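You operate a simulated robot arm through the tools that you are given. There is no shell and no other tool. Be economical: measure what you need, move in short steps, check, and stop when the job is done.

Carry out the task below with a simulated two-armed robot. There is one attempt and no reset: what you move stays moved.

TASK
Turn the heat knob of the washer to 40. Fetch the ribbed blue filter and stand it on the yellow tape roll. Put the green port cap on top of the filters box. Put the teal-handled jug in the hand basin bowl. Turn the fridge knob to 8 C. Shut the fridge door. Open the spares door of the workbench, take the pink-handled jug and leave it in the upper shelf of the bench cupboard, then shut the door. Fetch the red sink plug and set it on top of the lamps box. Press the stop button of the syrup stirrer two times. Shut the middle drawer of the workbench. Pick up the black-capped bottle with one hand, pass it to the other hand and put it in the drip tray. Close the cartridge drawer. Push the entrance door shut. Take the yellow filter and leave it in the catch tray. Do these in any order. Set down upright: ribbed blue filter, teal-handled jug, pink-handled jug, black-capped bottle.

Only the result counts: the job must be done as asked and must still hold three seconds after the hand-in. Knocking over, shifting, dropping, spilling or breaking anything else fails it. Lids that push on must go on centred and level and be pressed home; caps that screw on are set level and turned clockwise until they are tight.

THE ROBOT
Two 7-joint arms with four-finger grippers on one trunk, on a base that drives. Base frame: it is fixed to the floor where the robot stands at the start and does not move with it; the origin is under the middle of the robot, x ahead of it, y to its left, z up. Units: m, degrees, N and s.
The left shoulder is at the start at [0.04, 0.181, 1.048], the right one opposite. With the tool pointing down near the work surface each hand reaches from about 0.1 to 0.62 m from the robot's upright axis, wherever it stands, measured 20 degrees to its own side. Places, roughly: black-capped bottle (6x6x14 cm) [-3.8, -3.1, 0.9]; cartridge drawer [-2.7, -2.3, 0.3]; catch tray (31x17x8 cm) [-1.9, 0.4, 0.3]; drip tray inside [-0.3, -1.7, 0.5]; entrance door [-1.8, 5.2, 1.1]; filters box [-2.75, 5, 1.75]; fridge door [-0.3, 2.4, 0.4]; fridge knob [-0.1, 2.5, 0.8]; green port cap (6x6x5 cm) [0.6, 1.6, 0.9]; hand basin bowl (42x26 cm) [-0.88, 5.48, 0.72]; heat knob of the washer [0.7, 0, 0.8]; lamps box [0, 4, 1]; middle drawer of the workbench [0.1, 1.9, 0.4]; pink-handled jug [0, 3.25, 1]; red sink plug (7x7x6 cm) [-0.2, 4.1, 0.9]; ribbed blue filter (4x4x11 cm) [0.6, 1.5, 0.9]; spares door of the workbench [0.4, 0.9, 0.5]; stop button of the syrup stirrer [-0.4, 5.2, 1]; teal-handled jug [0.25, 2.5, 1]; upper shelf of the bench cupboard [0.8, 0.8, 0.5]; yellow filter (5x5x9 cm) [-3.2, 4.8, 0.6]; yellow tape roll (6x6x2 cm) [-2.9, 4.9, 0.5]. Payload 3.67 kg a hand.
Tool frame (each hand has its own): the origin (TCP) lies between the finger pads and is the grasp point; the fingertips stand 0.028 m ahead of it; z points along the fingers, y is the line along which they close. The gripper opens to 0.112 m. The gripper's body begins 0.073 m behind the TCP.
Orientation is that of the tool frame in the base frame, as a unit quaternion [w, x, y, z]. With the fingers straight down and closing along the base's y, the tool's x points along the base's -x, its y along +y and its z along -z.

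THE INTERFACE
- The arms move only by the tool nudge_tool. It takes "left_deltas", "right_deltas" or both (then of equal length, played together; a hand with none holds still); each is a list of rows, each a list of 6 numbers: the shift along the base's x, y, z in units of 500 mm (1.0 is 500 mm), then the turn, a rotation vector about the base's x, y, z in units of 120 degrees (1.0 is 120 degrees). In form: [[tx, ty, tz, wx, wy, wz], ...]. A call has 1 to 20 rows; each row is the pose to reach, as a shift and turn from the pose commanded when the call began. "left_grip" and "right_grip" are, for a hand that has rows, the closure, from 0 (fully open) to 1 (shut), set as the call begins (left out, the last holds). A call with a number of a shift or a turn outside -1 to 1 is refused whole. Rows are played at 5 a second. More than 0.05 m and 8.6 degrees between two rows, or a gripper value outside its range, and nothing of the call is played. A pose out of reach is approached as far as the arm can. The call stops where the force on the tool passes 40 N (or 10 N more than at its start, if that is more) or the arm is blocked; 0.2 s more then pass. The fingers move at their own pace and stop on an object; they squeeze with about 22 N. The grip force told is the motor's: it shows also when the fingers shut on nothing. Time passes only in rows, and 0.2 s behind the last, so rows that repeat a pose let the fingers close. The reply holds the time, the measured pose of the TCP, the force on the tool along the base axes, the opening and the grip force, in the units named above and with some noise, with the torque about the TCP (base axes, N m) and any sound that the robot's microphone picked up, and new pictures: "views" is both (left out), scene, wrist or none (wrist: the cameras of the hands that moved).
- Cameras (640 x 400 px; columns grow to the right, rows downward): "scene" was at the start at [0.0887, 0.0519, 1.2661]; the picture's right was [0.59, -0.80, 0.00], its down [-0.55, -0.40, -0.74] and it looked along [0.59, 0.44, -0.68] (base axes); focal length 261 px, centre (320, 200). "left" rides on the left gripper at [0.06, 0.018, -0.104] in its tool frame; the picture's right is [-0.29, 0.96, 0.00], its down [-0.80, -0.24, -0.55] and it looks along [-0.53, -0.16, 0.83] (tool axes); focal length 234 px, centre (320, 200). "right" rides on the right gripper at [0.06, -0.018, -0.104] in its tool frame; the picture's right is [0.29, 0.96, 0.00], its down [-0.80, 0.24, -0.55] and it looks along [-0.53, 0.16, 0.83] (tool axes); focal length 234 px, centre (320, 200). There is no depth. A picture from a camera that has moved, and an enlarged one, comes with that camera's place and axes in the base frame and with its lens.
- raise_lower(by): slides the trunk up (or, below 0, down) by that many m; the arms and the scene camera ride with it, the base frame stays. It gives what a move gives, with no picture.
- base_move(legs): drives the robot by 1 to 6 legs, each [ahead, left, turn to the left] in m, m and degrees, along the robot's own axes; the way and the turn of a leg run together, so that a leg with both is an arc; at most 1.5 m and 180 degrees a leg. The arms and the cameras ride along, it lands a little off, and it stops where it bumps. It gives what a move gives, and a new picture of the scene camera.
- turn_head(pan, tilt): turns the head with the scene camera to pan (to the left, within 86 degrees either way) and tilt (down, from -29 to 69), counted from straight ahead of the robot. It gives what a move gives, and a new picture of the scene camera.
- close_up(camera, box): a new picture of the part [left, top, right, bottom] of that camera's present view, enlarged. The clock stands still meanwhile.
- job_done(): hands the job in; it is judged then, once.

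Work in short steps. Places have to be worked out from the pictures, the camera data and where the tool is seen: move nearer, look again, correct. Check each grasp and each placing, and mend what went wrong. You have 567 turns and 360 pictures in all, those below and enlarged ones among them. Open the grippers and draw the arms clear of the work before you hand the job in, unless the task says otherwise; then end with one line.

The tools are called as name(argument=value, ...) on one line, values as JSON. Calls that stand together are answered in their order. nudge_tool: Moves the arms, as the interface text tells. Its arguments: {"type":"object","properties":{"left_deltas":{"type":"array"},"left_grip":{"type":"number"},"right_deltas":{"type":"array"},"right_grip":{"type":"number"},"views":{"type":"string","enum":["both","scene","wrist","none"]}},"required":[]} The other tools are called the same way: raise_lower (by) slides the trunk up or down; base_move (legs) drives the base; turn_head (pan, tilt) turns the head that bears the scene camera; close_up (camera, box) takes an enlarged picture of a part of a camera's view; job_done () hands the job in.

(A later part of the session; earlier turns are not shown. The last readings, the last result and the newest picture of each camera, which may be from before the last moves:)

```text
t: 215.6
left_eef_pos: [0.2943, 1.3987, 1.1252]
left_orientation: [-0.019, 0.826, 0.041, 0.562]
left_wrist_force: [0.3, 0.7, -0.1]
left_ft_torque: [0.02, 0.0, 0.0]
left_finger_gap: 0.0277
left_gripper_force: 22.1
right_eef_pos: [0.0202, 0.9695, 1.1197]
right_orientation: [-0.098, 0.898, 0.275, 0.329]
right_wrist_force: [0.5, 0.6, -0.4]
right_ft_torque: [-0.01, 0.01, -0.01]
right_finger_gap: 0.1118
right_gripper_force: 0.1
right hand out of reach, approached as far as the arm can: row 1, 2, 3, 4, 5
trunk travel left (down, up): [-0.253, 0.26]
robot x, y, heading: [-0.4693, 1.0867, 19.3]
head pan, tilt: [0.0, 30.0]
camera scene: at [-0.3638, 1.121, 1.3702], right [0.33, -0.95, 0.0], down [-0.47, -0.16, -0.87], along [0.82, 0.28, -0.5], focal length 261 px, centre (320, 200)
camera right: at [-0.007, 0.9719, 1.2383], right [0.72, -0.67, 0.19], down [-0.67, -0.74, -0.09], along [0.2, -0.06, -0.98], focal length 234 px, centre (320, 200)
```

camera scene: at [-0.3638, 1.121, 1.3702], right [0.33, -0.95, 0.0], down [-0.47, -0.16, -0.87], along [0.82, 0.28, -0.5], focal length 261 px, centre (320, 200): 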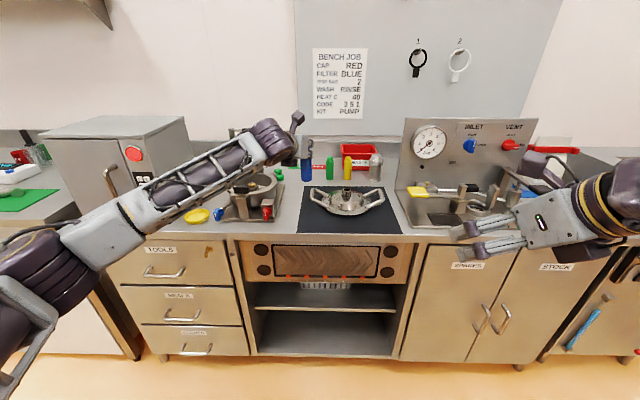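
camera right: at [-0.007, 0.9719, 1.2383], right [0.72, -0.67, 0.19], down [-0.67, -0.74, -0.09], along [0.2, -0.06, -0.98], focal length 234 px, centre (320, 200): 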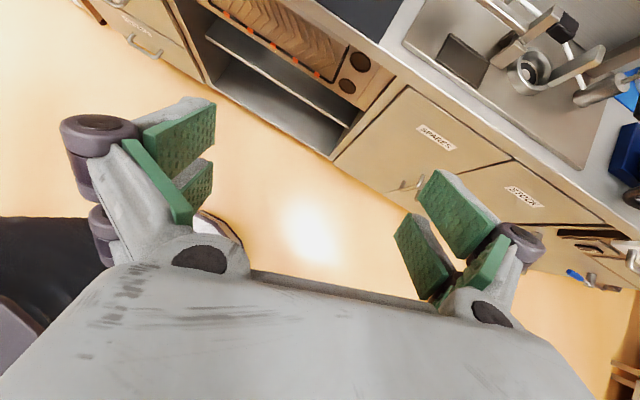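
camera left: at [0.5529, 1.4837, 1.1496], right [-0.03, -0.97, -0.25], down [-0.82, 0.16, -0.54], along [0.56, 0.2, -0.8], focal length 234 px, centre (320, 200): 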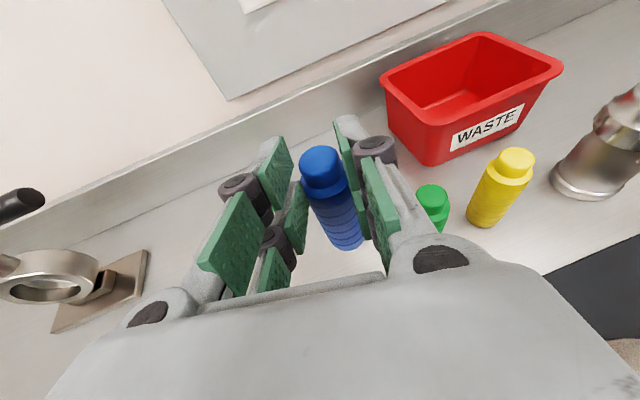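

Right hand is now pitched 50° down with yaw 34°. Move the left hand (with filter) back, left and high so both hands don't interfere.

nudge_tool(left_deltas=[[-0.077, 0.028, 0.045, 0, 0, 0], [-0.154, 0.057, 0.09, 0, 0, 0], [-0.231, 0.085, 0.135, 0, 0, 0], [-0.308, 0.114, 0.18, 0, 0, 0], [-0.385, 0.142, 0.225, 0, 0, 0], [-0.462, 0.17, 0.27, 0, 0, 0], [-0.539, 0.199, 0.315, 0, 0, 0], [-0.616, 0.227, 0.36, 0, 0, 0], [-0.693, 0.256, 0.405, 0, 0, 0], [-0.77, 0.284, 0.45, 0, 0, 0]], views="none")

base_move(legs=[[0, 0.32, 0], [0.2, 0, 0]])

```text
t: 217.8
left_eef_pos: [-0.094, 1.5412, 1.3534]
left_orientation: [-0.018, 0.825, 0.04, 0.563]
left_wrist_force: [-0.1, 1.1, -0.3]
left_ft_torque: [0.01, 0.0, -0.01]
left_finger_gap: 0.0273
left_gripper_force: 22.0
right_eef_pos: [0.0196, 0.9698, 1.121]
right_orientation: [-0.097, 0.898, 0.276, 0.328]
right_wrist_force: [0.4, 0.1, -0.4]
right_ft_torque: [-0.01, -0.01, 0.0]
right_finger_gap: 0.1118
right_gripper_force: 0.0
trunk travel left (down, up): [-0.253, 0.26]
robot x, y, heading: [-0.4696, 1.0842, 18.9]
head pan, tilt: [0.0, 30.0]
```

```text
t: 221.2
left_eef_pos: [-0.004, 1.908, 1.3518]
left_orientation: [-0.017, 0.826, 0.04, 0.562]
left_wrist_force: [-0.2, 0.4, -0.7]
left_ft_torque: [0.02, 0.0, -0.03]
left_finger_gap: 0.0001
left_gripper_force: 22.6
right_eef_pos: [0.1084, 1.3375, 1.12]
right_orientation: [-0.096, 0.899, 0.274, 0.327]
right_wrist_force: [0.0, -0.6, -0.6]
right_ft_torque: [0.01, -0.01, -0.02]
right_finger_gap: 0.1122
right_gripper_force: 0.1
trunk travel left (down, up): [-0.253, 0.26]
robot x, y, heading: [-0.3847, 1.4511, 18.9]
head pan, tilt: [0.0, 30.0]
camera scene: at [-0.277, 1.4897, 1.3701], right [0.32, -0.95, 0.0], down [-0.47, -0.16, -0.87], along [0.82, 0.28, -0.5], focal length 261 px, centre (320, 200)
```

scene: 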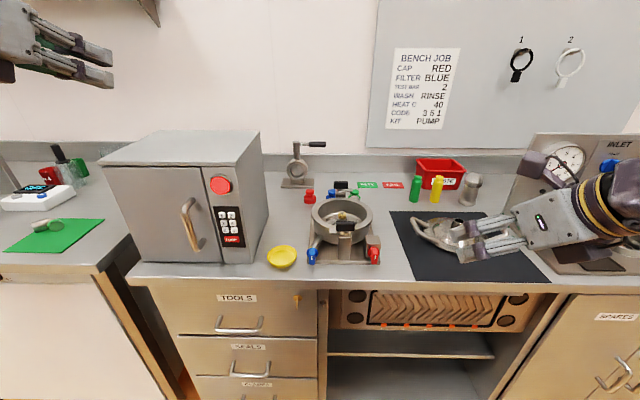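

The filter slipped out of the left hand during the drive (gap 0). Look at the floor for it.

turn_head(pan=20, tilt=69)

```text
t: 222.3
left_eef_pos: [-0.0056, 1.9085, 1.353]
left_orientation: [-0.018, 0.825, 0.04, 0.563]
left_wrist_force: [0.2, -0.4, -0.3]
left_ft_torque: [-0.01, -0.02, -0.01]
left_finger_gap: 0.0
left_gripper_force: 21.5
right_eef_pos: [0.1062, 1.3371, 1.1203]
right_orientation: [-0.098, 0.899, 0.275, 0.328]
right_wrist_force: [-0.6, 0.7, 0.6]
right_ft_torque: [-0.01, 0.04, -0.02]
right_finger_gap: 0.112
right_gripper_force: 0.0
trunk travel left (down, up): [-0.253, 0.26]
robot x, y, heading: [-0.384, 1.4491, 19.0]
head pan, tilt: [20.0, 68.8]
camera scene: at [-0.3194, 1.4952, 1.3188], right [0.63, -0.78, 0.0], down [-0.73, -0.58, -0.36], along [0.28, 0.23, -0.93], focal length 261 px, centre (320, 200)
```

scene: 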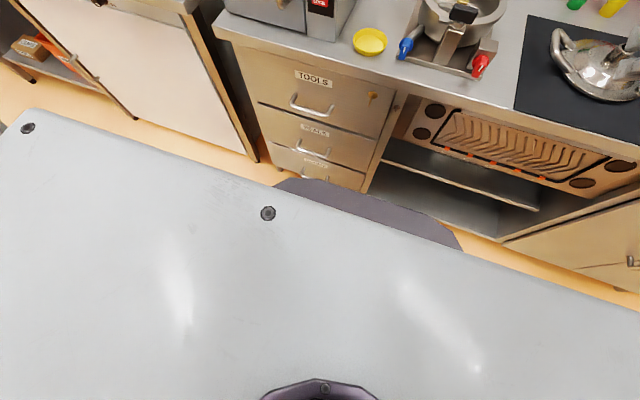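

turn_head(pan=70, tilt=50)

turn_head(pan=-60, tilt=50)

```text
t: 223.5
left_eef_pos: [-0.0056, 1.9078, 1.3519]
left_orientation: [-0.019, 0.825, 0.041, 0.563]
left_wrist_force: [-0.4, -0.1, 0.4]
left_ft_torque: [0.0, 0.03, 0.0]
left_finger_gap: 0.0
left_gripper_force: 22.2
right_eef_pos: [0.107, 1.3371, 1.1215]
right_orientation: [-0.097, 0.899, 0.274, 0.328]
right_wrist_force: [0.4, -0.2, -0.2]
right_ft_torque: [-0.01, 0.03, -0.03]
right_finger_gap: 0.1119
right_gripper_force: 0.0
trunk travel left (down, up): [-0.253, 0.26]
robot x, y, heading: [-0.3848, 1.4501, 18.8]
head pan, tilt: [70.0, 50.0]
camera scene: at [-0.3617, 1.537, 1.3407], right [1.0, -0.02, 0.0], down [-0.02, -0.77, -0.64], along [0.01, 0.64, -0.77], focal length 261 px, centre (320, 200)
```

scene: 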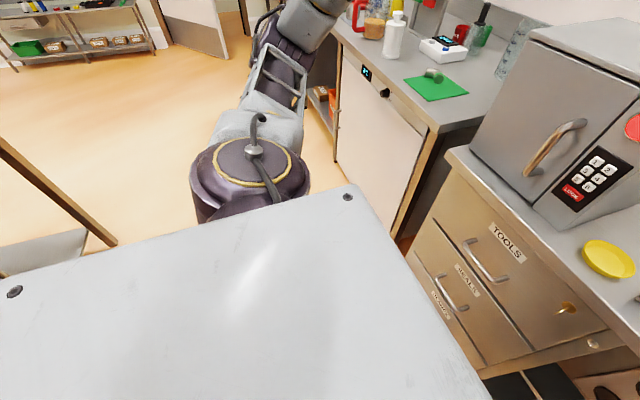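

```text
t: 225.6
left_eef_pos: [-0.0047, 1.9087, 1.3517]
left_orientation: [-0.019, 0.825, 0.041, 0.563]
left_wrist_force: [-0.6, -0.3, 0.6]
left_ft_torque: [-0.01, 0.03, 0.04]
left_finger_gap: 0.0001
left_gripper_force: 22.2
right_eef_pos: [0.1072, 1.3365, 1.1207]
right_orientation: [-0.097, 0.899, 0.274, 0.328]
right_wrist_force: [0.0, -0.7, 0.2]
right_ft_torque: [0.02, 0.0, 0.02]
right_finger_gap: 0.1119
right_gripper_force: 0.0
trunk travel left (down, up): [-0.253, 0.26]
robot x, y, heading: [-0.3816, 1.4514, 19.0]
head pan, tilt: [-60.0, 50.0]
camera scene: at [-0.3051, 1.4094, 1.3407], right [-0.66, -0.75, 0.0], down [-0.58, 0.5, -0.64], along [0.48, -0.42, -0.77], focal length 261 px, centre (320, 200)
```

scene: 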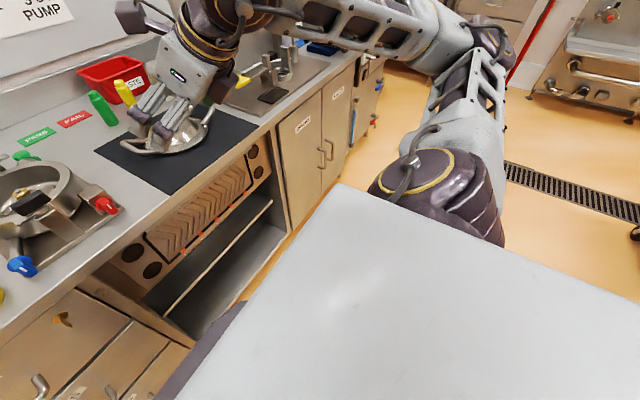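

Not visible; likely on the floor right in front of my base. Back up to reveal it.

base_move(legs=[[-0.32, 0, 0]])

turn_head(pan=0, tilt=55)

```text
t: 227.8
left_eef_pos: [-0.3072, 1.8058, 1.3525]
left_orientation: [-0.017, 0.825, 0.039, 0.563]
left_wrist_force: [0.2, -0.9, 0.2]
left_ft_torque: [0.0, 0.02, 0.0]
left_finger_gap: 0.0
left_gripper_force: 22.4
right_eef_pos: [-0.1954, 1.2334, 1.1207]
right_orientation: [-0.097, 0.898, 0.275, 0.328]
right_wrist_force: [-0.3, 0.8, 0.5]
right_ft_torque: [-0.01, 0.01, 0.02]
right_finger_gap: 0.1119
right_gripper_force: 0.1
trunk travel left (down, up): [-0.253, 0.26]
robot x, y, heading: [-0.6813, 1.3442, 18.8]
head pan, tilt: [-60.0, 50.0]
camera scene: at [-0.6067, 1.306, 1.3407], right [-0.66, -0.75, 0.0], down [-0.58, 0.5, -0.64], along [0.48, -0.42, -0.77], focal length 261 px, centre (320, 200)
```

scene: 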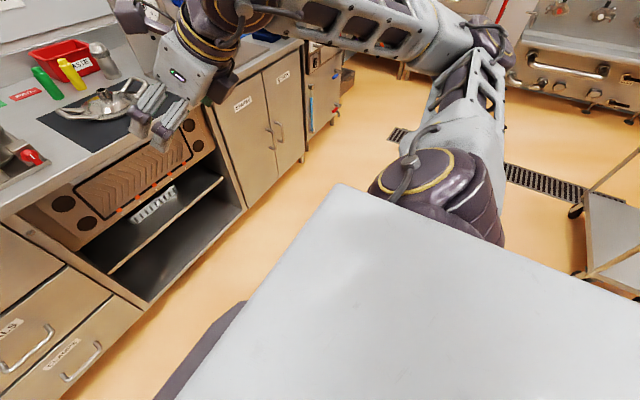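

```text
t: 229.1
left_eef_pos: [-0.3058, 1.8061, 1.3536]
left_orientation: [-0.018, 0.826, 0.04, 0.562]
left_wrist_force: [0.8, -0.5, 0.0]
left_ft_torque: [-0.01, 0.0, -0.02]
left_finger_gap: 0.0001
left_gripper_force: 22.1
right_eef_pos: [-0.1937, 1.2343, 1.1209]
right_orientation: [-0.097, 0.899, 0.274, 0.328]
right_wrist_force: [0.6, -1.1, 0.6]
right_ft_torque: [0.03, -0.01, 0.03]
right_finger_gap: 0.112
right_gripper_force: 0.1
trunk travel left (down, up): [-0.253, 0.26]
robot x, y, heading: [-0.6857, 1.3469, 18.8]
head pan, tilt: [0.0, 55.0]
camera scene: at [-0.5959, 1.3801, 1.3342], right [0.32, -0.95, 0.0], down [-0.78, -0.27, -0.57], along [0.54, 0.19, -0.82], focal length 261 px, centre (320, 200)
```

scene: 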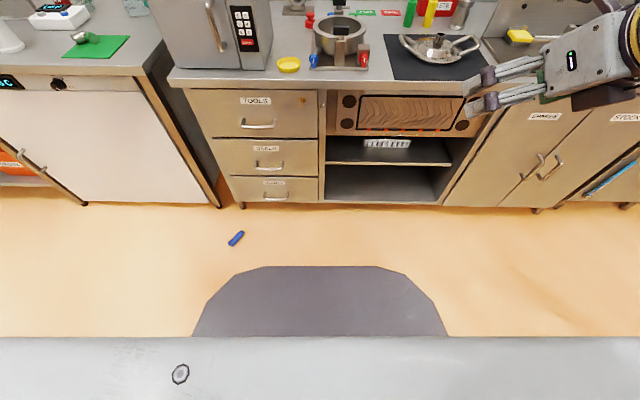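

There it is, lying on the floor. Zoom to see its orientation.

close_up(camera="scene", box=[197, 213, 277, 263])

```text
8.00 times, centred on (237, 238) of scene
camera zoom: at [-0.5959, 1.3801, 1.3342], right [0.32, -0.95, 0.0], down [-0.78, -0.27, -0.57], along [0.54, 0.19, -0.82], focal length 2089 px, centre (984, -104)
```

zoom: 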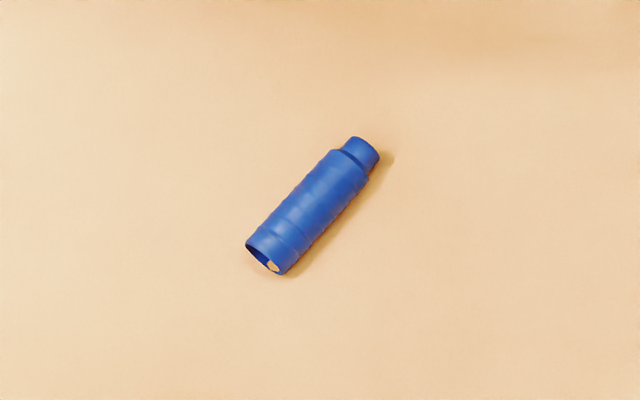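

Neck points forward-right (world yaw ≈ −19°). Shift the base left, then turn the left hand tool-down above it.

base_move(legs=[[0.1, 0.29, 0]])

nudge_tool(left_deltas=[[-0.002, -0.03, -0.07, -0.004, 0.057, 0], [-0.005, -0.06, -0.15, -0.008, 0.113, 0], [-0.007, -0.09, -0.23, -0.012, 0.17, 0], [-0.01, -0.12, -0.32, -0.016, 0.226, 0], [-0.012, -0.15, -0.41, -0.02, 0.283, 0], [-0.015, -0.18, -0.5, -0.024, 0.34, 0], [-0.017, -0.21, -0.59, -0.028, 0.396, 0], [-0.02, -0.24, -0.68, -0.032, 0.453, 0], [-0.022, -0.27, -0.76, -0.036, 0.51, 0], [-0.024, -0.3, -0.84, -0.04, 0.566, 0]], left_grip=0, views="both")

```text
t: 231.2
left_eef_pos: [-0.3071, 2.1144, 1.352]
left_orientation: [-0.018, 0.825, 0.04, 0.563]
left_wrist_force: [0.1, 0.0, -1.3]
left_ft_torque: [-0.03, -0.01, -0.02]
left_finger_gap: 0.0001
left_gripper_force: 21.7
right_eef_pos: [-0.1955, 1.5426, 1.1206]
right_orientation: [-0.097, 0.899, 0.274, 0.328]
right_wrist_force: [-0.9, -0.9, 0.3]
right_ft_torque: [-0.01, -0.01, 0.01]
right_finger_gap: 0.1118
right_gripper_force: 0.1
trunk travel left (down, up): [-0.253, 0.26]
robot x, y, heading: [-0.6841, 1.6563, 19.0]
head pan, tilt: [0.0, 55.0]
camera scene: at [-0.5963, 1.6893, 1.3342], right [0.32, -0.95, 0.0], down [-0.78, -0.26, -0.57], along [0.54, 0.18, -0.82], focal length 261 px, centre (320, 200)
```

scene: 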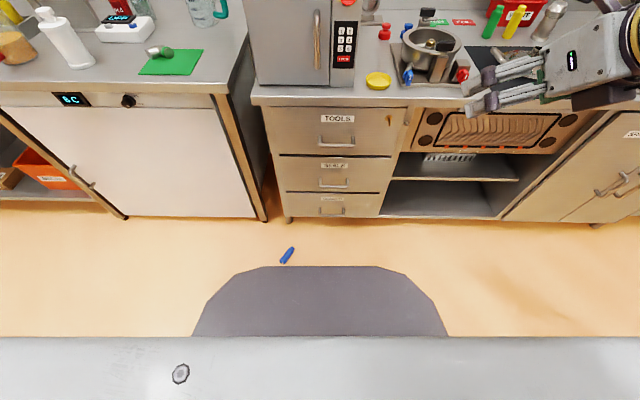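

```text
t: 233.4
left_eef_pos: [-0.3182, 1.9633, 0.9299]
left_orientation: [-0.005, 0.999, 0.046, 0.004]
left_wrist_force: [0.6, -0.1, -0.5]
left_ft_torque: [-0.01, 0.0, -0.01]
left_finger_gap: 0.1119
left_gripper_force: 0.2
right_eef_pos: [-0.1941, 1.5417, 1.1195]
right_orientation: [-0.097, 0.899, 0.274, 0.327]
right_wrist_force: [0.2, -1.8, 0.0]
right_ft_torque: [-0.01, -0.01, 0.02]
right_finger_gap: 0.1118
right_gripper_force: 0.1
trunk travel left (down, up): [-0.253, 0.26]
robot x, y, heading: [-0.6867, 1.6557, 18.8]
head pan, tilt: [0.0, 55.0]
camera scene: at [-0.5953, 1.6888, 1.3341], right [0.32, -0.95, 0.0], down [-0.78, -0.26, -0.57], along [0.54, 0.19, -0.82], focal length 261 px, centre (320, 200)
camera left: at [-0.256, 1.9499, 1.0362], right [-0.2, -0.98, -0.01], down [-0.82, 0.16, 0.55], along [-0.54, 0.12, -0.83], focal length 234 px, centre (320, 200)
```

scene: 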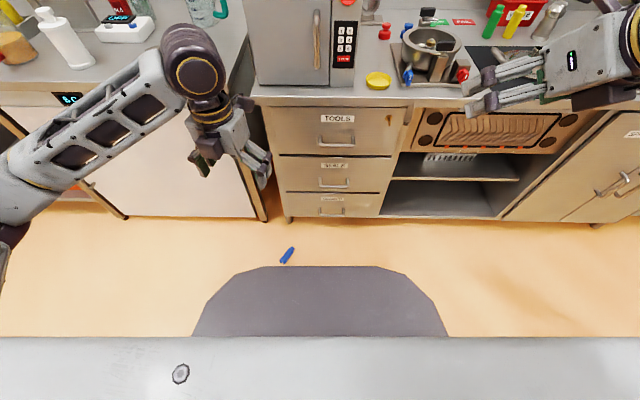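
left: 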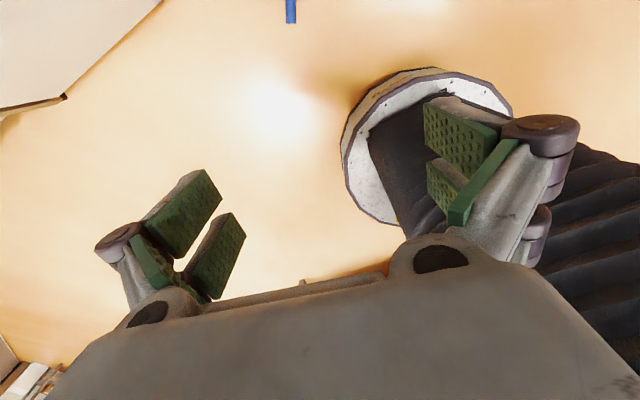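

Filter centre ≈(-0.11, 2.035). Drive ahead 0.2 m, lower the trunk fully, and turn the hand yaw to −19°.

base_move(legs=[[0.2, 0, 0]])

raise_lower(by=-0.25)

nudge_tool(left_deltas=[[0.01, 0, -0.06, 0, 0, -0.051], [0.02, 0, -0.14, 0, 0, -0.101], [0.03, 0.01, -0.22, 0, 0, -0.152], [0.04, 0.01, -0.3, 0, 0, -0.2025]], views="both")

```text
t: 235.0
left_eef_pos: [-0.1294, 2.0266, 0.9305]
left_orientation: [-0.004, 0.999, 0.045, 0.003]
left_wrist_force: [0.6, -0.1, 0.0]
left_ft_torque: [-0.01, 0.02, 0.0]
left_finger_gap: 0.1122
left_gripper_force: 0.0
right_eef_pos: [-0.006, 1.6051, 1.1203]
right_orientation: [-0.097, 0.899, 0.274, 0.327]
right_wrist_force: [1.3, -0.3, 0.8]
right_ft_torque: [-0.01, 0.06, 0.0]
right_finger_gap: 0.112
right_gripper_force: 0.1
trunk travel left (down, up): [-0.253, 0.26]
robot x, y, heading: [-0.4983, 1.7196, 18.7]
head pan, tilt: [0.0, 55.0]
camera scene: at [-0.4077, 1.753, 1.3341], right [0.32, -0.95, 0.0], down [-0.78, -0.26, -0.57], along [0.54, 0.18, -0.82], focal length 261 px, centre (320, 200)
```

scene: 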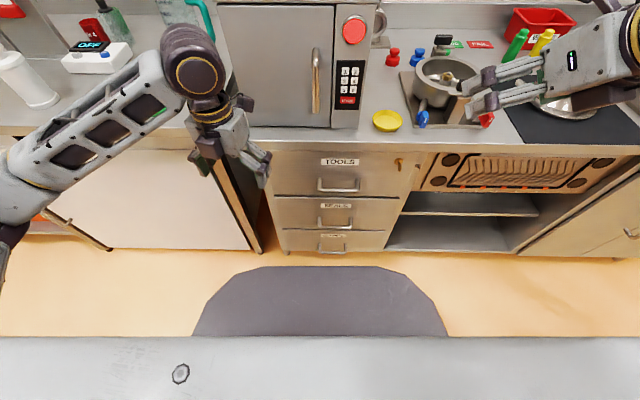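

```text
t: 237.6
left_eef_pos: [-0.1297, 2.0269, 0.6813]
left_orientation: [-0.004, 0.999, 0.045, 0.004]
left_wrist_force: [-0.1, 0.5, 0.2]
left_ft_torque: [0.0, 0.0, 0.0]
left_finger_gap: 0.112
left_gripper_force: 0.2
right_eef_pos: [-0.006, 1.6043, 0.8712]
right_orientation: [-0.097, 0.899, 0.274, 0.328]
right_wrist_force: [0.0, -0.2, 0.3]
right_ft_torque: [-0.01, 0.01, -0.01]
right_finger_gap: 0.1121
right_gripper_force: 0.0
trunk travel left (down, up): [-0.003, 0.51]
robot x, y, heading: [-0.4971, 1.7206, 19.0]
head pan, tilt: [0.0, 55.0]
```

```text
t: 238.6
left_eef_pos: [-0.1102, 2.0313, 0.5302]
left_orientation: [-0.004, 0.986, -0.167, 0.005]
left_wrist_force: [0.2, 0.5, -0.4]
left_ft_torque: [-0.03, -0.02, 0.0]
left_finger_gap: 0.1119
left_gripper_force: 0.0
right_eef_pos: [-0.0069, 1.6054, 0.8707]
right_orientation: [-0.096, 0.899, 0.273, 0.328]
right_wrist_force: [0.1, -0.4, -0.7]
right_ft_torque: [0.03, 0.01, 0.01]
right_finger_gap: 0.1122
right_gripper_force: 0.2
trunk travel left (down, up): [-0.003, 0.51]
robot x, y, heading: [-0.5005, 1.7215, 18.8]
head pan, tilt: [0.0, 55.0]
camera scene: at [-0.4085, 1.7528, 1.0846], right [0.32, -0.95, 0.0], down [-0.78, -0.26, -0.57], along [0.54, 0.18, -0.82], focal length 261 px, centre (320, 200)
camera left: at [-0.0597, 1.9936, 0.6373], right [-0.59, -0.81, -0.01], down [-0.68, 0.49, 0.55], along [-0.44, 0.33, -0.84], focal length 234 px, centre (320, 200)
```

scene: 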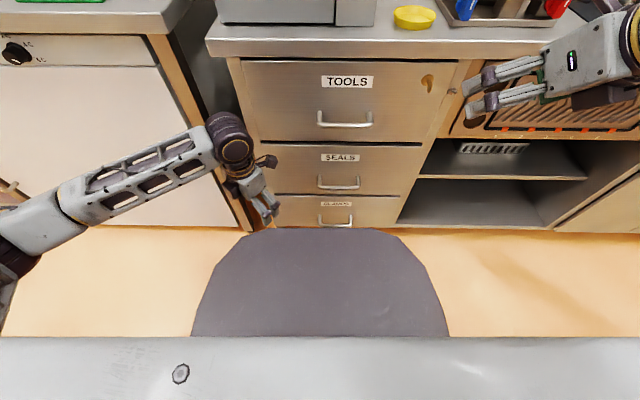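
left: 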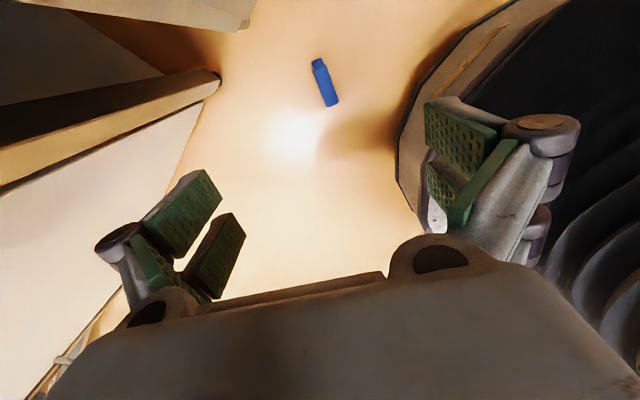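

Filter centre (-0.125, 2.033), neck yaw ≈ −15°, well under the hand. Descend to z≈0.10.

nudge_tool(left_deltas=[[-0.004, 0, -0.09, 0, 0, 0], [-0.008, 0.002, -0.18, 0, 0, 0], [-0.012, 0.003, -0.27, 0, 0, 0], [-0.016, 0.004, -0.36, 0, 0, 0], [-0.02, 0.004, -0.45, 0, 0, 0], [-0.025, 0.004, -0.54, 0, 0, 0.01], [-0.03, 0.004, -0.63, 0, 0, 0.02], [-0.03, 0.004, -0.72, 0, 0, 0.03], [-0.03, 0.004, -0.8, 0, 0, 0.03], [-0.03, 0.004, -0.86, 0, 0, 0.03]], views="wrist")

```text
t: 240.8
left_eef_pos: [-0.1254, 2.0322, 0.1045]
left_orientation: [-0.003, 0.991, -0.135, 0.005]
left_wrist_force: [-0.1, -0.5, -1.1]
left_ft_torque: [-0.02, 0.01, -0.02]
left_finger_gap: 0.1121
left_gripper_force: 0.2
right_eef_pos: [-0.006, 1.6051, 0.8707]
right_orientation: [-0.097, 0.899, 0.274, 0.329]
right_wrist_force: [0.7, -0.5, -0.5]
right_ft_torque: [0.02, 0.03, 0.0]
right_finger_gap: 0.1122
right_gripper_force: 0.0
trunk travel left (down, up): [-0.003, 0.51]
robot x, y, heading: [-0.4937, 1.7199, 18.9]
head pan, tilt: [0.0, 55.0]
camera left: at [-0.0735, 1.999, 0.2094], right [-0.54, -0.84, -0.01], down [-0.71, 0.44, 0.55], along [-0.46, 0.3, -0.84], focal length 234 px, centre (320, 200)
```

left: 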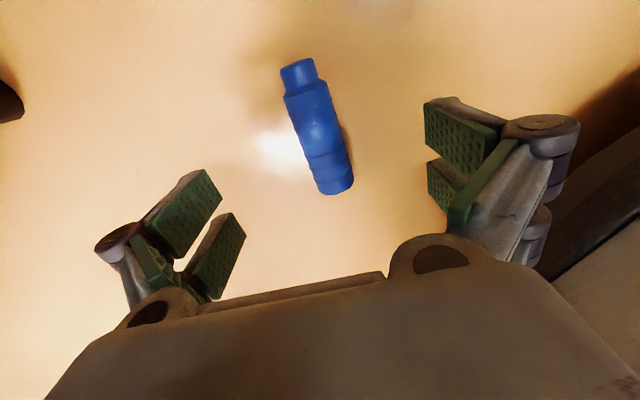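

Well aligned. Lower to z≈0.034 and close.

nudge_tool(left_deltas=[[0.008, 0, -0.06, 0, 0, 0], [0.01, 0, -0.115, 0, 0, 0], [0.01, 0, -0.14, 0, 0, 0]], views="none")

nudge_tool(left_deltas=[[0, 0, 0, 0, 0, 0], [0, 0, 0, 0, 0, 0], [0, 0, 0, 0, 0, 0], [0, 0, 0.1, 0, 0, 0], [0, 0, 0.2, 0, 0, 0]], left_grip=1, views="wrist")

```text
t: 241.6
left_eef_pos: [-0.1207, 2.033, 0.0635]
left_orientation: [-0.004, 0.991, -0.136, 0.005]
left_wrist_force: [0.5, 0.4, -0.7]
left_ft_torque: [0.0, 0.02, 0.01]
left_finger_gap: 0.1119
left_gripper_force: 0.0
left hand out of reach, approached as far as the arm can: row 2, 3
right_eef_pos: [-0.0072, 1.6042, 0.8713]
right_orientation: [-0.097, 0.899, 0.273, 0.328]
right_wrist_force: [0.4, -0.6, -0.3]
right_ft_torque: [0.04, 0.02, 0.04]
right_finger_gap: 0.112
right_gripper_force: 0.0
trunk travel left (down, up): [-0.003, 0.51]
robot x, y, heading: [-0.4949, 1.7222, 18.7]
head pan, tilt: [0.0, 55.0]
```

```text
t: 242.8
left_eef_pos: [-0.1228, 2.0335, 0.1647]
left_orientation: [-0.004, 0.991, -0.135, 0.005]
left_wrist_force: [-0.1, 0.7, -0.6]
left_ft_torque: [-0.05, -0.01, 0.01]
left_finger_gap: 0.0
left_gripper_force: 21.9
right_eef_pos: [-0.0074, 1.6044, 0.8704]
right_orientation: [-0.097, 0.899, 0.273, 0.328]
right_wrist_force: [0.9, 0.3, -0.6]
right_ft_torque: [-0.01, 0.02, 0.03]
right_finger_gap: 0.112
right_gripper_force: 0.1
trunk travel left (down, up): [-0.003, 0.51]
robot x, y, heading: [-0.4975, 1.7203, 18.9]
head pan, tilt: [0.0, 55.0]
camera left: at [-0.069, 1.9999, 0.2708], right [-0.54, -0.84, -0.01], down [-0.71, 0.44, 0.55], along [-0.46, 0.3, -0.84], focal length 234 px, centre (320, 200)
```

left: 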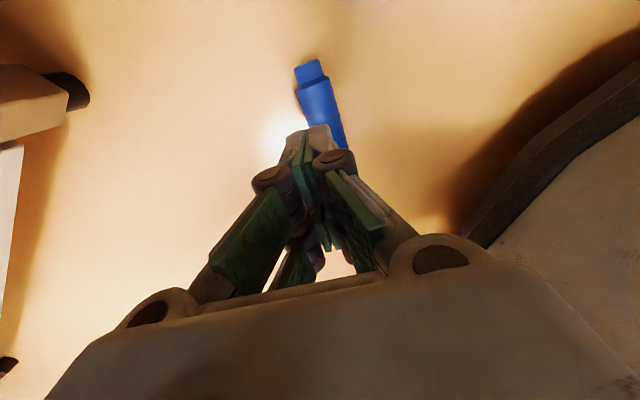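

Reach limit left it 3 cm too high. Open, drive 7 cm closer, shift the hand back accordingly, and retry.

base_move(legs=[[0.08, 0, 0]])

nudge_tool(left_deltas=[[-0.075, -0.025, 0, 0, 0, 0], [-0.148, -0.05, -0.05, 0, 0, 0], [-0.148, -0.05, -0.13, 0, 0, 0]], left_grip=0.2, views="wrist")

```text
t: 243.8
left_eef_pos: [-0.0433, 2.0596, 0.1637]
left_orientation: [-0.003, 0.991, -0.136, 0.004]
left_wrist_force: [0.5, 1.2, -0.4]
left_ft_torque: [-0.01, 0.02, 0.0]
left_finger_gap: 0.0002
left_gripper_force: 22.3
right_eef_pos: [0.0704, 1.6308, 0.8697]
right_orientation: [-0.096, 0.9, 0.272, 0.327]
right_wrist_force: [0.6, 0.1, 0.3]
right_ft_torque: [-0.03, 0.04, -0.04]
right_finger_gap: 0.1118
right_gripper_force: 0.1
trunk travel left (down, up): [-0.003, 0.51]
robot x, y, heading: [-0.4201, 1.7455, 18.8]
head pan, tilt: [0.0, 55.0]
camera scene: at [-0.3303, 1.7792, 1.0845], right [0.32, -0.95, 0.0], down [-0.78, -0.26, -0.57], along [0.54, 0.18, -0.82], focal length 261 px, centre (320, 200)
```

scene: 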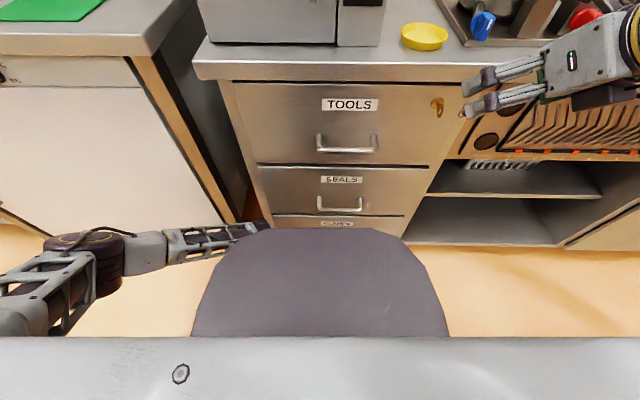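

```text
t: 244.6
left_eef_pos: [-0.1181, 2.0371, 0.0979]
left_orientation: [-0.004, 0.991, -0.136, 0.005]
left_wrist_force: [-0.7, 0.2, 0.6]
left_ft_torque: [-0.04, 0.02, 0.0]
left_finger_gap: 0.0896
left_gripper_force: 0.0
right_eef_pos: [0.0698, 1.6298, 0.8707]
right_orientation: [-0.097, 0.899, 0.273, 0.328]
right_wrist_force: [0.0, 0.0, 0.1]
right_ft_torque: [-0.01, -0.01, 0.01]
right_finger_gap: 0.1121
right_gripper_force: 0.2
trunk travel left (down, up): [-0.003, 0.51]
robot x, y, heading: [-0.4214, 1.7472, 18.8]
head pan, tilt: [0.0, 55.0]
camera left: at [-0.0658, 2.0034, 0.2037], right [-0.53, -0.84, -0.01], down [-0.71, 0.44, 0.55], along [-0.46, 0.3, -0.84], focal length 234 px, centre (320, 200)
```

left: 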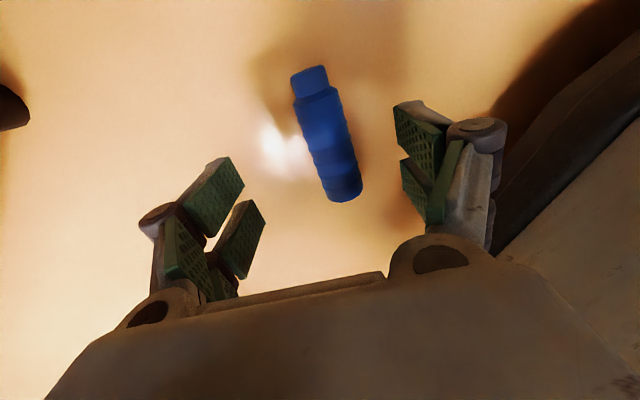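

Align a few mm and lower to z≈0.034, then close.

nudge_tool(left_deltas=[[-0.016, -0.01, -0.04, 0, 0, 0], [-0.016, -0.01, -0.09, 0, 0, 0], [-0.016, -0.01, -0.128, 0, 0, 0], [-0.016, -0.01, -0.128, 0, 0, 0]], views="none")

```text
t: 245.6
left_eef_pos: [-0.1265, 2.0294, 0.0343]
left_orientation: [-0.004, 0.991, -0.135, 0.005]
left_wrist_force: [-0.1, 0.9, 0.2]
left_ft_torque: [-0.03, 0.01, 0.0]
left_finger_gap: 0.0895
left_gripper_force: 0.1
right_eef_pos: [0.0701, 1.6304, 0.8715]
right_orientation: [-0.096, 0.899, 0.274, 0.328]
right_wrist_force: [-0.5, 0.0, -0.1]
right_ft_torque: [-0.02, 0.01, 0.0]
right_finger_gap: 0.1118
right_gripper_force: 0.1
trunk travel left (down, up): [-0.003, 0.51]
robot x, y, heading: [-0.4233, 1.7456, 18.9]
head pan, tilt: [0.0, 55.0]
```

Reached 0.034. Close and lift.

nudge_tool(left_deltas=[[0, 0, 0, 0, 0, 0], [0, 0, 0, 0, 0, 0], [0, 0, 0, 0, 0, 0], [0, 0, 0.08, 0, 0, 0], [0, 0, 0.17, 0, 0, 0]], left_grip=1, views="wrist")

```text
t: 246.8
left_eef_pos: [-0.1249, 2.0309, 0.1189]
left_orientation: [-0.004, 0.991, -0.136, 0.005]
left_wrist_force: [0.1, 0.7, 0.0]
left_ft_torque: [0.0, -0.04, 0.02]
left_finger_gap: 0.0336
left_gripper_force: 21.5
right_eef_pos: [0.0686, 1.6321, 0.8715]
right_orientation: [-0.097, 0.899, 0.273, 0.329]
right_wrist_force: [-0.5, 0.0, 0.6]
right_ft_torque: [-0.02, 0.02, -0.01]
right_finger_gap: 0.1122
right_gripper_force: 0.0
trunk travel left (down, up): [-0.003, 0.51]
robot x, y, heading: [-0.4205, 1.7479, 19.2]
head pan, tilt: [0.0, 55.0]
camera left: at [-0.0729, 1.9977, 0.226], right [-0.54, -0.84, -0.01], down [-0.71, 0.44, 0.55], along [-0.46, 0.3, -0.84], focal length 234 px, centre (320, 200)
```

left: 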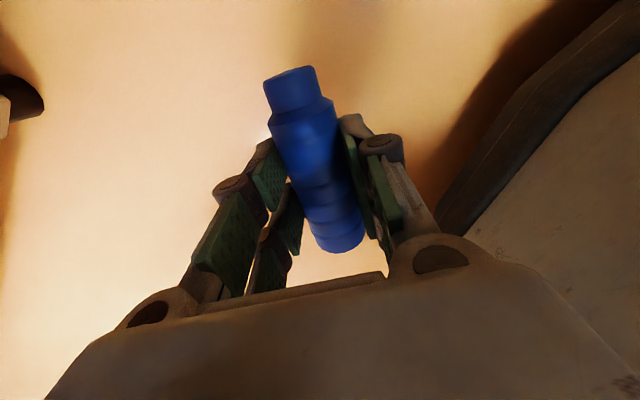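

Firm grip on the body (34 mm). Lift, back off, and then rotate the hand forward so the filter stands upright.

nudge_tool(left_deltas=[[0, 0, 0.09, 0, 0, 0], [0, 0, 0.18, 0, 0, 0], [0, 0, 0.27, 0, 0, 0], [0, 0, 0.36, 0, 0, 0], [0, 0, 0.45, 0, 0, 0], [0, 0, 0.54, 0, 0, 0], [0, 0, 0.63, 0, 0, 0], [0, 0, 0.72, 0, 0, 0]], views="none")

base_move(legs=[[-0.22, -0.1, 0]])

nudge_tool(left_deltas=[[0.01, 0.02, 0.06, -0.017, -0.06, 0], [0.02, 0.04, 0.12, -0.033, -0.12, 0], [0.03, 0.06, 0.18, -0.05, -0.181, 0], [0.04, 0.08, 0.24, -0.067, -0.241, 0], [0.05, 0.1, 0.3, -0.083, -0.301, 0], [0.06, 0.12, 0.36, -0.1, -0.362, 0], [0.07, 0.14, 0.42, -0.117, -0.422, 0], [0.08, 0.16, 0.48, -0.133, -0.482, 0], [0.09, 0.18, 0.54, -0.15, -0.542, 0], [0.1, 0.2, 0.6, -0.167, -0.603, 0], [0.1, 0.2, 0.66, -0.183, -0.663, 0], [0.1, 0.2, 0.72, -0.2, -0.723, 0]], views="both")

```text
t: 248.6
left_eef_pos: [-0.1274, 2.0298, 0.4813]
left_orientation: [-0.004, 0.991, -0.136, 0.005]
left_wrist_force: [-0.2, 0.3, -0.1]
left_ft_torque: [-0.04, -0.01, 0.01]
left_finger_gap: 0.0336
left_gripper_force: 22.3
right_eef_pos: [0.0707, 1.6314, 0.871]
right_orientation: [-0.097, 0.899, 0.273, 0.328]
right_wrist_force: [-0.7, 0.0, 0.4]
right_ft_torque: [0.01, 0.02, -0.02]
right_finger_gap: 0.1118
right_gripper_force: 0.2
trunk travel left (down, up): [-0.003, 0.51]
robot x, y, heading: [-0.4228, 1.7461, 19.1]
head pan, tilt: [0.0, 55.0]
```

```text
t: 250.4
left_eef_pos: [-0.3062, 1.863, 0.4801]
left_orientation: [-0.003, 0.991, -0.133, 0.005]
left_wrist_force: [0.1, -0.9, -0.4]
left_ft_torque: [0.04, -0.01, -0.01]
left_finger_gap: 0.0334
left_gripper_force: 22.0
right_eef_pos: [-0.1058, 1.4664, 0.872]
right_orientation: [-0.098, 0.898, 0.276, 0.328]
right_wrist_force: [-0.7, -0.7, -0.2]
right_ft_torque: [0.01, -0.03, 0.01]
right_finger_gap: 0.112
right_gripper_force: 0.1
trunk travel left (down, up): [-0.003, 0.51]
robot x, y, heading: [-0.5965, 1.5755, 19.0]
head pan, tilt: [0.0, 55.0]
camera scene: at [-0.5093, 1.6107, 1.0847], right [0.33, -0.94, 0.0], down [-0.77, -0.27, -0.57], along [0.54, 0.19, -0.82], focal length 261 px, centre (320, 200)
```

scene: 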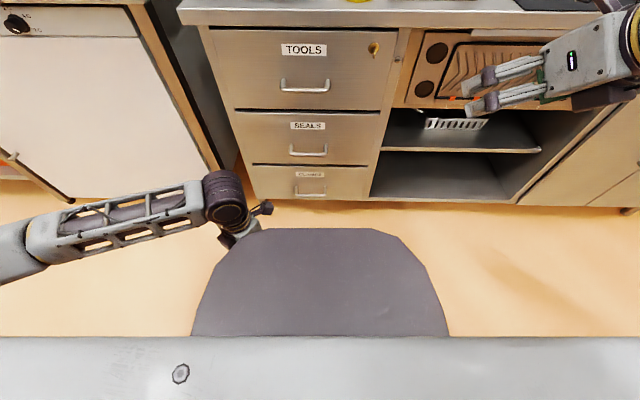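

```text
t: 253.2
left_eef_pos: [-0.2601, 1.982, 0.7133]
left_orientation: [0.137, 0.78, -0.046, 0.609]
left_wrist_force: [0.2, -0.1, -1.0]
left_ft_torque: [-0.02, 0.02, 0.01]
left_finger_gap: 0.0335
left_gripper_force: 21.8
left hand out of reach, approached as far as the arm can: row 4, 5, 6, 7, 8, 9, 10, 11, 12
right_eef_pos: [-0.1065, 1.4667, 0.8702]
right_orientation: [-0.098, 0.899, 0.275, 0.328]
right_wrist_force: [0.3, 0.0, -0.1]
right_ft_torque: [0.03, -0.02, 0.03]
right_finger_gap: 0.1123
right_gripper_force: 0.1
trunk travel left (down, up): [-0.003, 0.51]
robot x, y, heading: [-0.5993, 1.5791, 19.2]
head pan, tilt: [0.0, 55.0]
stopped in row 12 (left hand): the arm was blocked; the commanded pose is now the measured one
camera scene: at [-0.5085, 1.6111, 1.0846], right [0.33, -0.94, 0.0], down [-0.77, -0.27, -0.57], along [0.54, 0.19, -0.82], focal length 261 px, centre (320, 200)
camera left: at [-0.3455, 1.9983, 0.7972], right [-0.3, -0.94, -0.13], down [-0.66, 0.3, -0.68], along [0.68, -0.12, -0.72], focal length 234 px, centre (320, 200)
```

scene: 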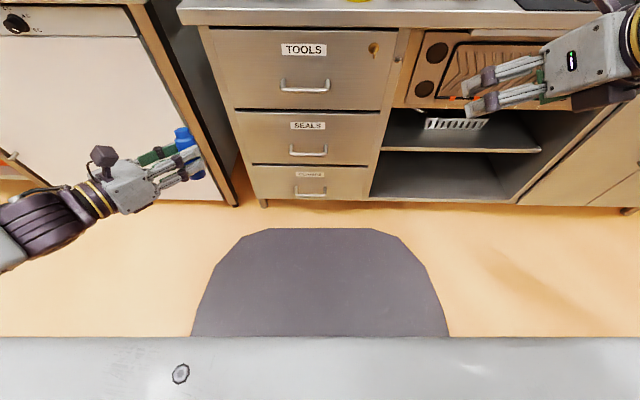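
left: 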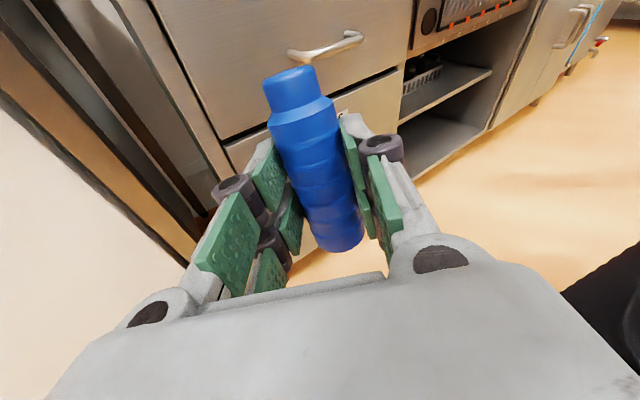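

Filter is upright in the left hand (gap steady). Raise the trunk and lift the left hand high and out of the way.

raise_lower(by=0.25)

nudge_tool(left_deltas=[[0.01, 0.005, 0.08, 0, 0, 0], [0.02, 0.01, 0.16, 0, 0, 0.02], [0.03, 0.015, 0.24, 0, 0, 0.04], [0.04, 0.02, 0.32, 0, 0, 0.06], [0.05, 0.025, 0.4, 0, 0, 0.08], [0.05, 0.03, 0.48, 0, 0, 0.1], [0.05, 0.03, 0.56, 0, 0, 0.12], [0.05, 0.03, 0.64, 0, 0, 0.14], [0.05, 0.03, 0.72, 0, 0, 0.16]], views="none")

```text
t: 255.8
left_eef_pos: [-0.2595, 1.9824, 0.9617]
left_orientation: [0.138, 0.779, -0.048, 0.61]
left_wrist_force: [0.0, 0.4, -0.1]
left_ft_torque: [0.01, 0.0, 0.01]
left_finger_gap: 0.0335
left_gripper_force: 22.1
right_eef_pos: [-0.1056, 1.4662, 1.1201]
right_orientation: [-0.098, 0.899, 0.276, 0.327]
right_wrist_force: [-0.3, 0.1, 0.3]
right_ft_torque: [-0.01, 0.0, -0.01]
right_finger_gap: 0.1122
right_gripper_force: 0.0
trunk travel left (down, up): [-0.253, 0.26]
robot x, y, heading: [-0.5959, 1.579, 19.1]
head pan, tilt: [0.0, 55.0]
```

```text
t: 257.8
left_eef_pos: [-0.2352, 2.0014, 1.3225]
left_orientation: [0.034, 0.776, 0.086, 0.624]
left_wrist_force: [-0.8, 0.7, -1.0]
left_ft_torque: [-0.02, -0.02, -0.05]
left_finger_gap: 0.0335
left_gripper_force: 21.7
left hand out of reach, approached as far as the arm can: row 1, 2, 3, 4, 5, 6
right_eef_pos: [-0.1068, 1.468, 1.1215]
right_orientation: [-0.096, 0.898, 0.276, 0.327]
right_wrist_force: [-0.7, 1.7, 0.4]
right_ft_torque: [-0.07, 0.02, -0.07]
right_finger_gap: 0.1119
right_gripper_force: 0.1
trunk travel left (down, up): [-0.253, 0.26]
robot x, y, heading: [-0.5976, 1.5792, 18.9]
head pan, tilt: [0.0, 55.0]
```

Now position for the green cap with the right hand.

base_move(legs=[[0, -0.2, 0], [0.32, 0, 0]])

nudge_tool(right_deltas=[[0.08, 0.03, 0, 0, 0, 0], [0.16, 0.07, 0, 0, 0, 0], [0.23, 0.13, 0, 0, 0, 0], [0.29, 0.19, 0, 0, 0, 0]], views="both")

```text
t: 261.2
left_eef_pos: [0.1324, 1.9141, 1.3246]
left_orientation: [0.035, 0.776, 0.083, 0.624]
left_wrist_force: [0.8, -1.0, -0.2]
left_ft_torque: [-0.01, 0.0, 0.01]
left_finger_gap: 0.0335
left_gripper_force: 21.7
right_eef_pos: [0.2587, 1.3821, 1.1212]
right_orientation: [-0.097, 0.899, 0.276, 0.327]
right_wrist_force: [0.2, 0.0, -0.3]
right_ft_torque: [-0.01, 0.03, 0.02]
right_finger_gap: 0.1121
right_gripper_force: 0.0
trunk travel left (down, up): [-0.253, 0.26]
robot x, y, heading: [-0.2311, 1.4936, 19.1]
head pan, tilt: [0.0, 55.0]
camera scene: at [-0.1434, 1.5281, 1.3341], right [0.32, -0.95, 0.0], down [-0.78, -0.27, -0.57], along [0.54, 0.19, -0.82], focal length 261 px, centre (320, 200)
```

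scene: 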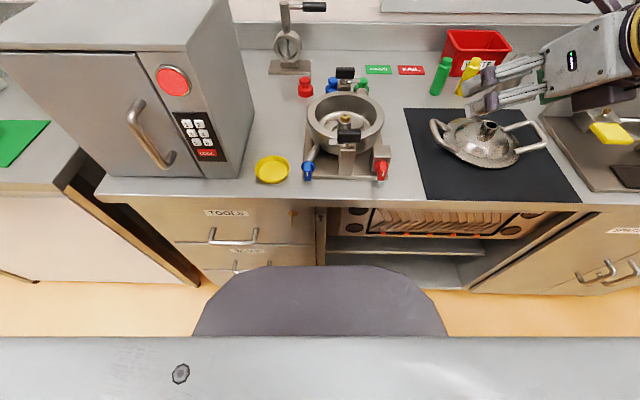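

```text
t: 262.2
left_eef_pos: [0.133, 1.9131, 1.3226]
left_orientation: [0.035, 0.777, 0.083, 0.624]
left_wrist_force: [0.6, 0.4, -0.5]
left_ft_torque: [-0.03, 0.01, -0.03]
left_finger_gap: 0.0334
left_gripper_force: 22.1
right_eef_pos: [0.4058, 1.4783, 1.1197]
right_orientation: [-0.097, 0.899, 0.274, 0.326]
right_wrist_force: [0.3, 0.1, 0.2]
right_ft_torque: [-0.03, 0.03, -0.02]
right_finger_gap: 0.112
right_gripper_force: 0.0
trunk travel left (down, up): [-0.253, 0.26]
robot x, y, heading: [-0.2294, 1.4963, 18.8]
head pan, tilt: [0.0, 55.0]
camera scene: at [-0.1425, 1.5294, 1.3341], right [0.32, -0.95, 0.0], down [-0.78, -0.27, -0.57], along [0.54, 0.19, -0.82], focal length 261 px, centre (320, 200)
camera right: at [0.378, 1.4815, 1.2374], right [0.72, -0.67, 0.19], down [-0.67, -0.74, -0.08], along [0.2, -0.07, -0.98], focal length 234 px, centre (320, 200)
```

scene: 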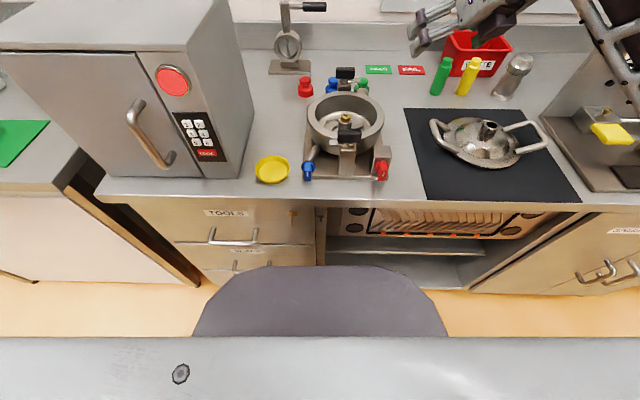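
right: 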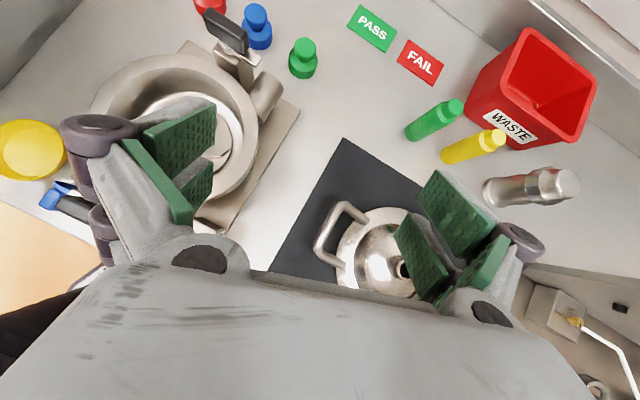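

Cap at ≈(0.571, 1.629). To clear the clamp I'll come from the right with yaw 65°, pitch 60°. Reorient above the bench.

nudge_tool(right_deltas=[[0.03, 0.01, 0, 0, 0, 0.066], [0.06, 0.02, 0, 0, 0, 0.131], [0.09, 0.03, 0, 0, 0, 0.197], [0.12, 0.04, 0, 0, 0, 0.262]], right_grip=0.25, views="none")

nudge_tool(right_deltas=[[0.03, 0.02, -0.02, -0.038, 0.018, 0], [0.06, 0.05, -0.05, -0.0755, 0.035, 0]], views="wrist")

```text
t: 263.2
left_eef_pos: [0.1321, 1.9139, 1.3243]
left_orientation: [0.034, 0.777, 0.084, 0.623]
left_wrist_force: [0.7, 0.1, -0.4]
left_ft_torque: [-0.03, 0.01, -0.03]
left_finger_gap: 0.0334
left_gripper_force: 22.2
right_eef_pos: [0.4639, 1.4991, 1.119]
right_orientation: [-0.183, 0.79, 0.509, 0.29]
right_wrist_force: [0.0, 0.6, 0.5]
right_ft_torque: [-0.01, 0.02, 0.01]
right_finger_gap: 0.0841
right_gripper_force: 0.1
trunk travel left (down, up): [-0.253, 0.26]
robot x, y, heading: [-0.2331, 1.4968, 19.1]
head pan, tilt: [0.0, 55.0]
```

```text
t: 263.8
left_eef_pos: [0.1324, 1.9138, 1.3241]
left_orientation: [0.035, 0.776, 0.083, 0.624]
left_wrist_force: [0.1, 0.3, -0.9]
left_ft_torque: [-0.02, 0.02, 0.01]
left_finger_gap: 0.0336
left_gripper_force: 22.1
right_eef_pos: [0.4944, 1.5232, 1.0951]
right_orientation: [-0.137, 0.812, 0.523, 0.218]
right_wrist_force: [0.3, 0.6, 0.2]
right_ft_torque: [-0.04, 0.0, 0.02]
right_finger_gap: 0.084
right_gripper_force: 0.1
trunk travel left (down, up): [-0.253, 0.26]
robot x, y, heading: [-0.233, 1.4971, 19.0]
head pan, tilt: [0.0, 55.0]
camera right: at [0.4771, 1.5302, 1.2151], right [0.97, -0.17, 0.15], down [-0.19, -0.98, 0.08], along [0.13, -0.11, -0.99], focal length 234 px, centre (320, 200)
```

right: 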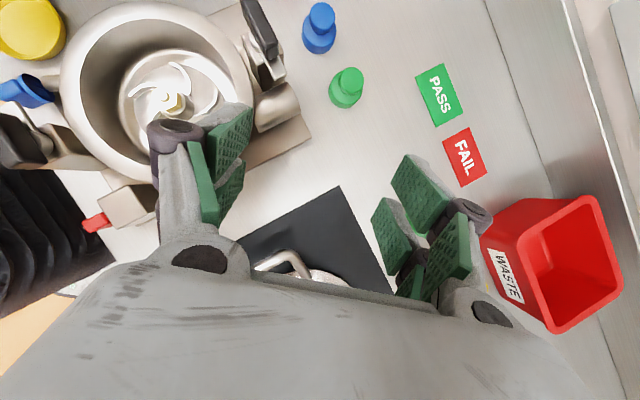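

Cap at (0.58, 1.638). Approach along the tool axis in two stages.

nudge_tool(right_deltas=[[0.043, 0.047, -0.065, 0, 0, 0], [0.087, 0.094, -0.13, 0, 0, 0], [0.13, 0.14, -0.194, 0, 0, 0], [0.15, 0.185, -0.28, 0, 0, 0]], right_grip=0.3, views="wrist")

```text
t: 264.8
left_eef_pos: [0.1326, 1.9145, 1.3236]
left_orientation: [0.035, 0.777, 0.084, 0.623]
left_wrist_force: [-0.6, 1.2, -1.0]
left_ft_torque: [0.0, 0.02, -0.02]
left_finger_gap: 0.0332
left_gripper_force: 22.1
right_eef_pos: [0.5718, 1.6159, 0.9533]
right_orientation: [-0.137, 0.813, 0.523, 0.218]
right_wrist_force: [0.3, 0.1, -0.1]
right_ft_torque: [-0.02, 0.0, -0.01]
right_finger_gap: 0.0783
right_gripper_force: 0.0
trunk travel left (down, up): [-0.253, 0.26]
robot x, y, heading: [-0.2328, 1.4952, 18.6]
head pan, tilt: [0.0, 55.0]
camera right: at [0.5547, 1.6223, 1.0726], right [0.97, -0.17, 0.15], down [-0.18, -0.98, 0.08], along [0.13, -0.11, -0.99], focal length 234 px, centre (320, 200)
```

right: 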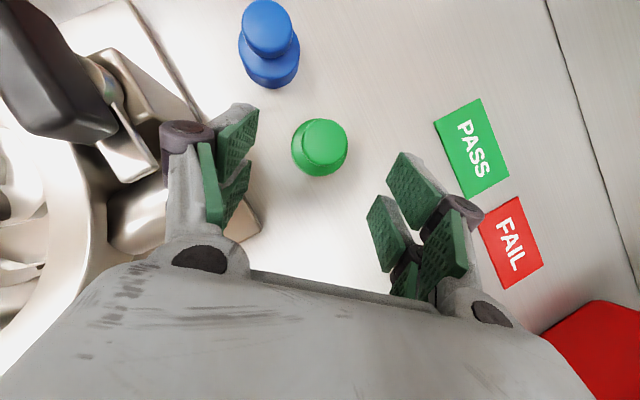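

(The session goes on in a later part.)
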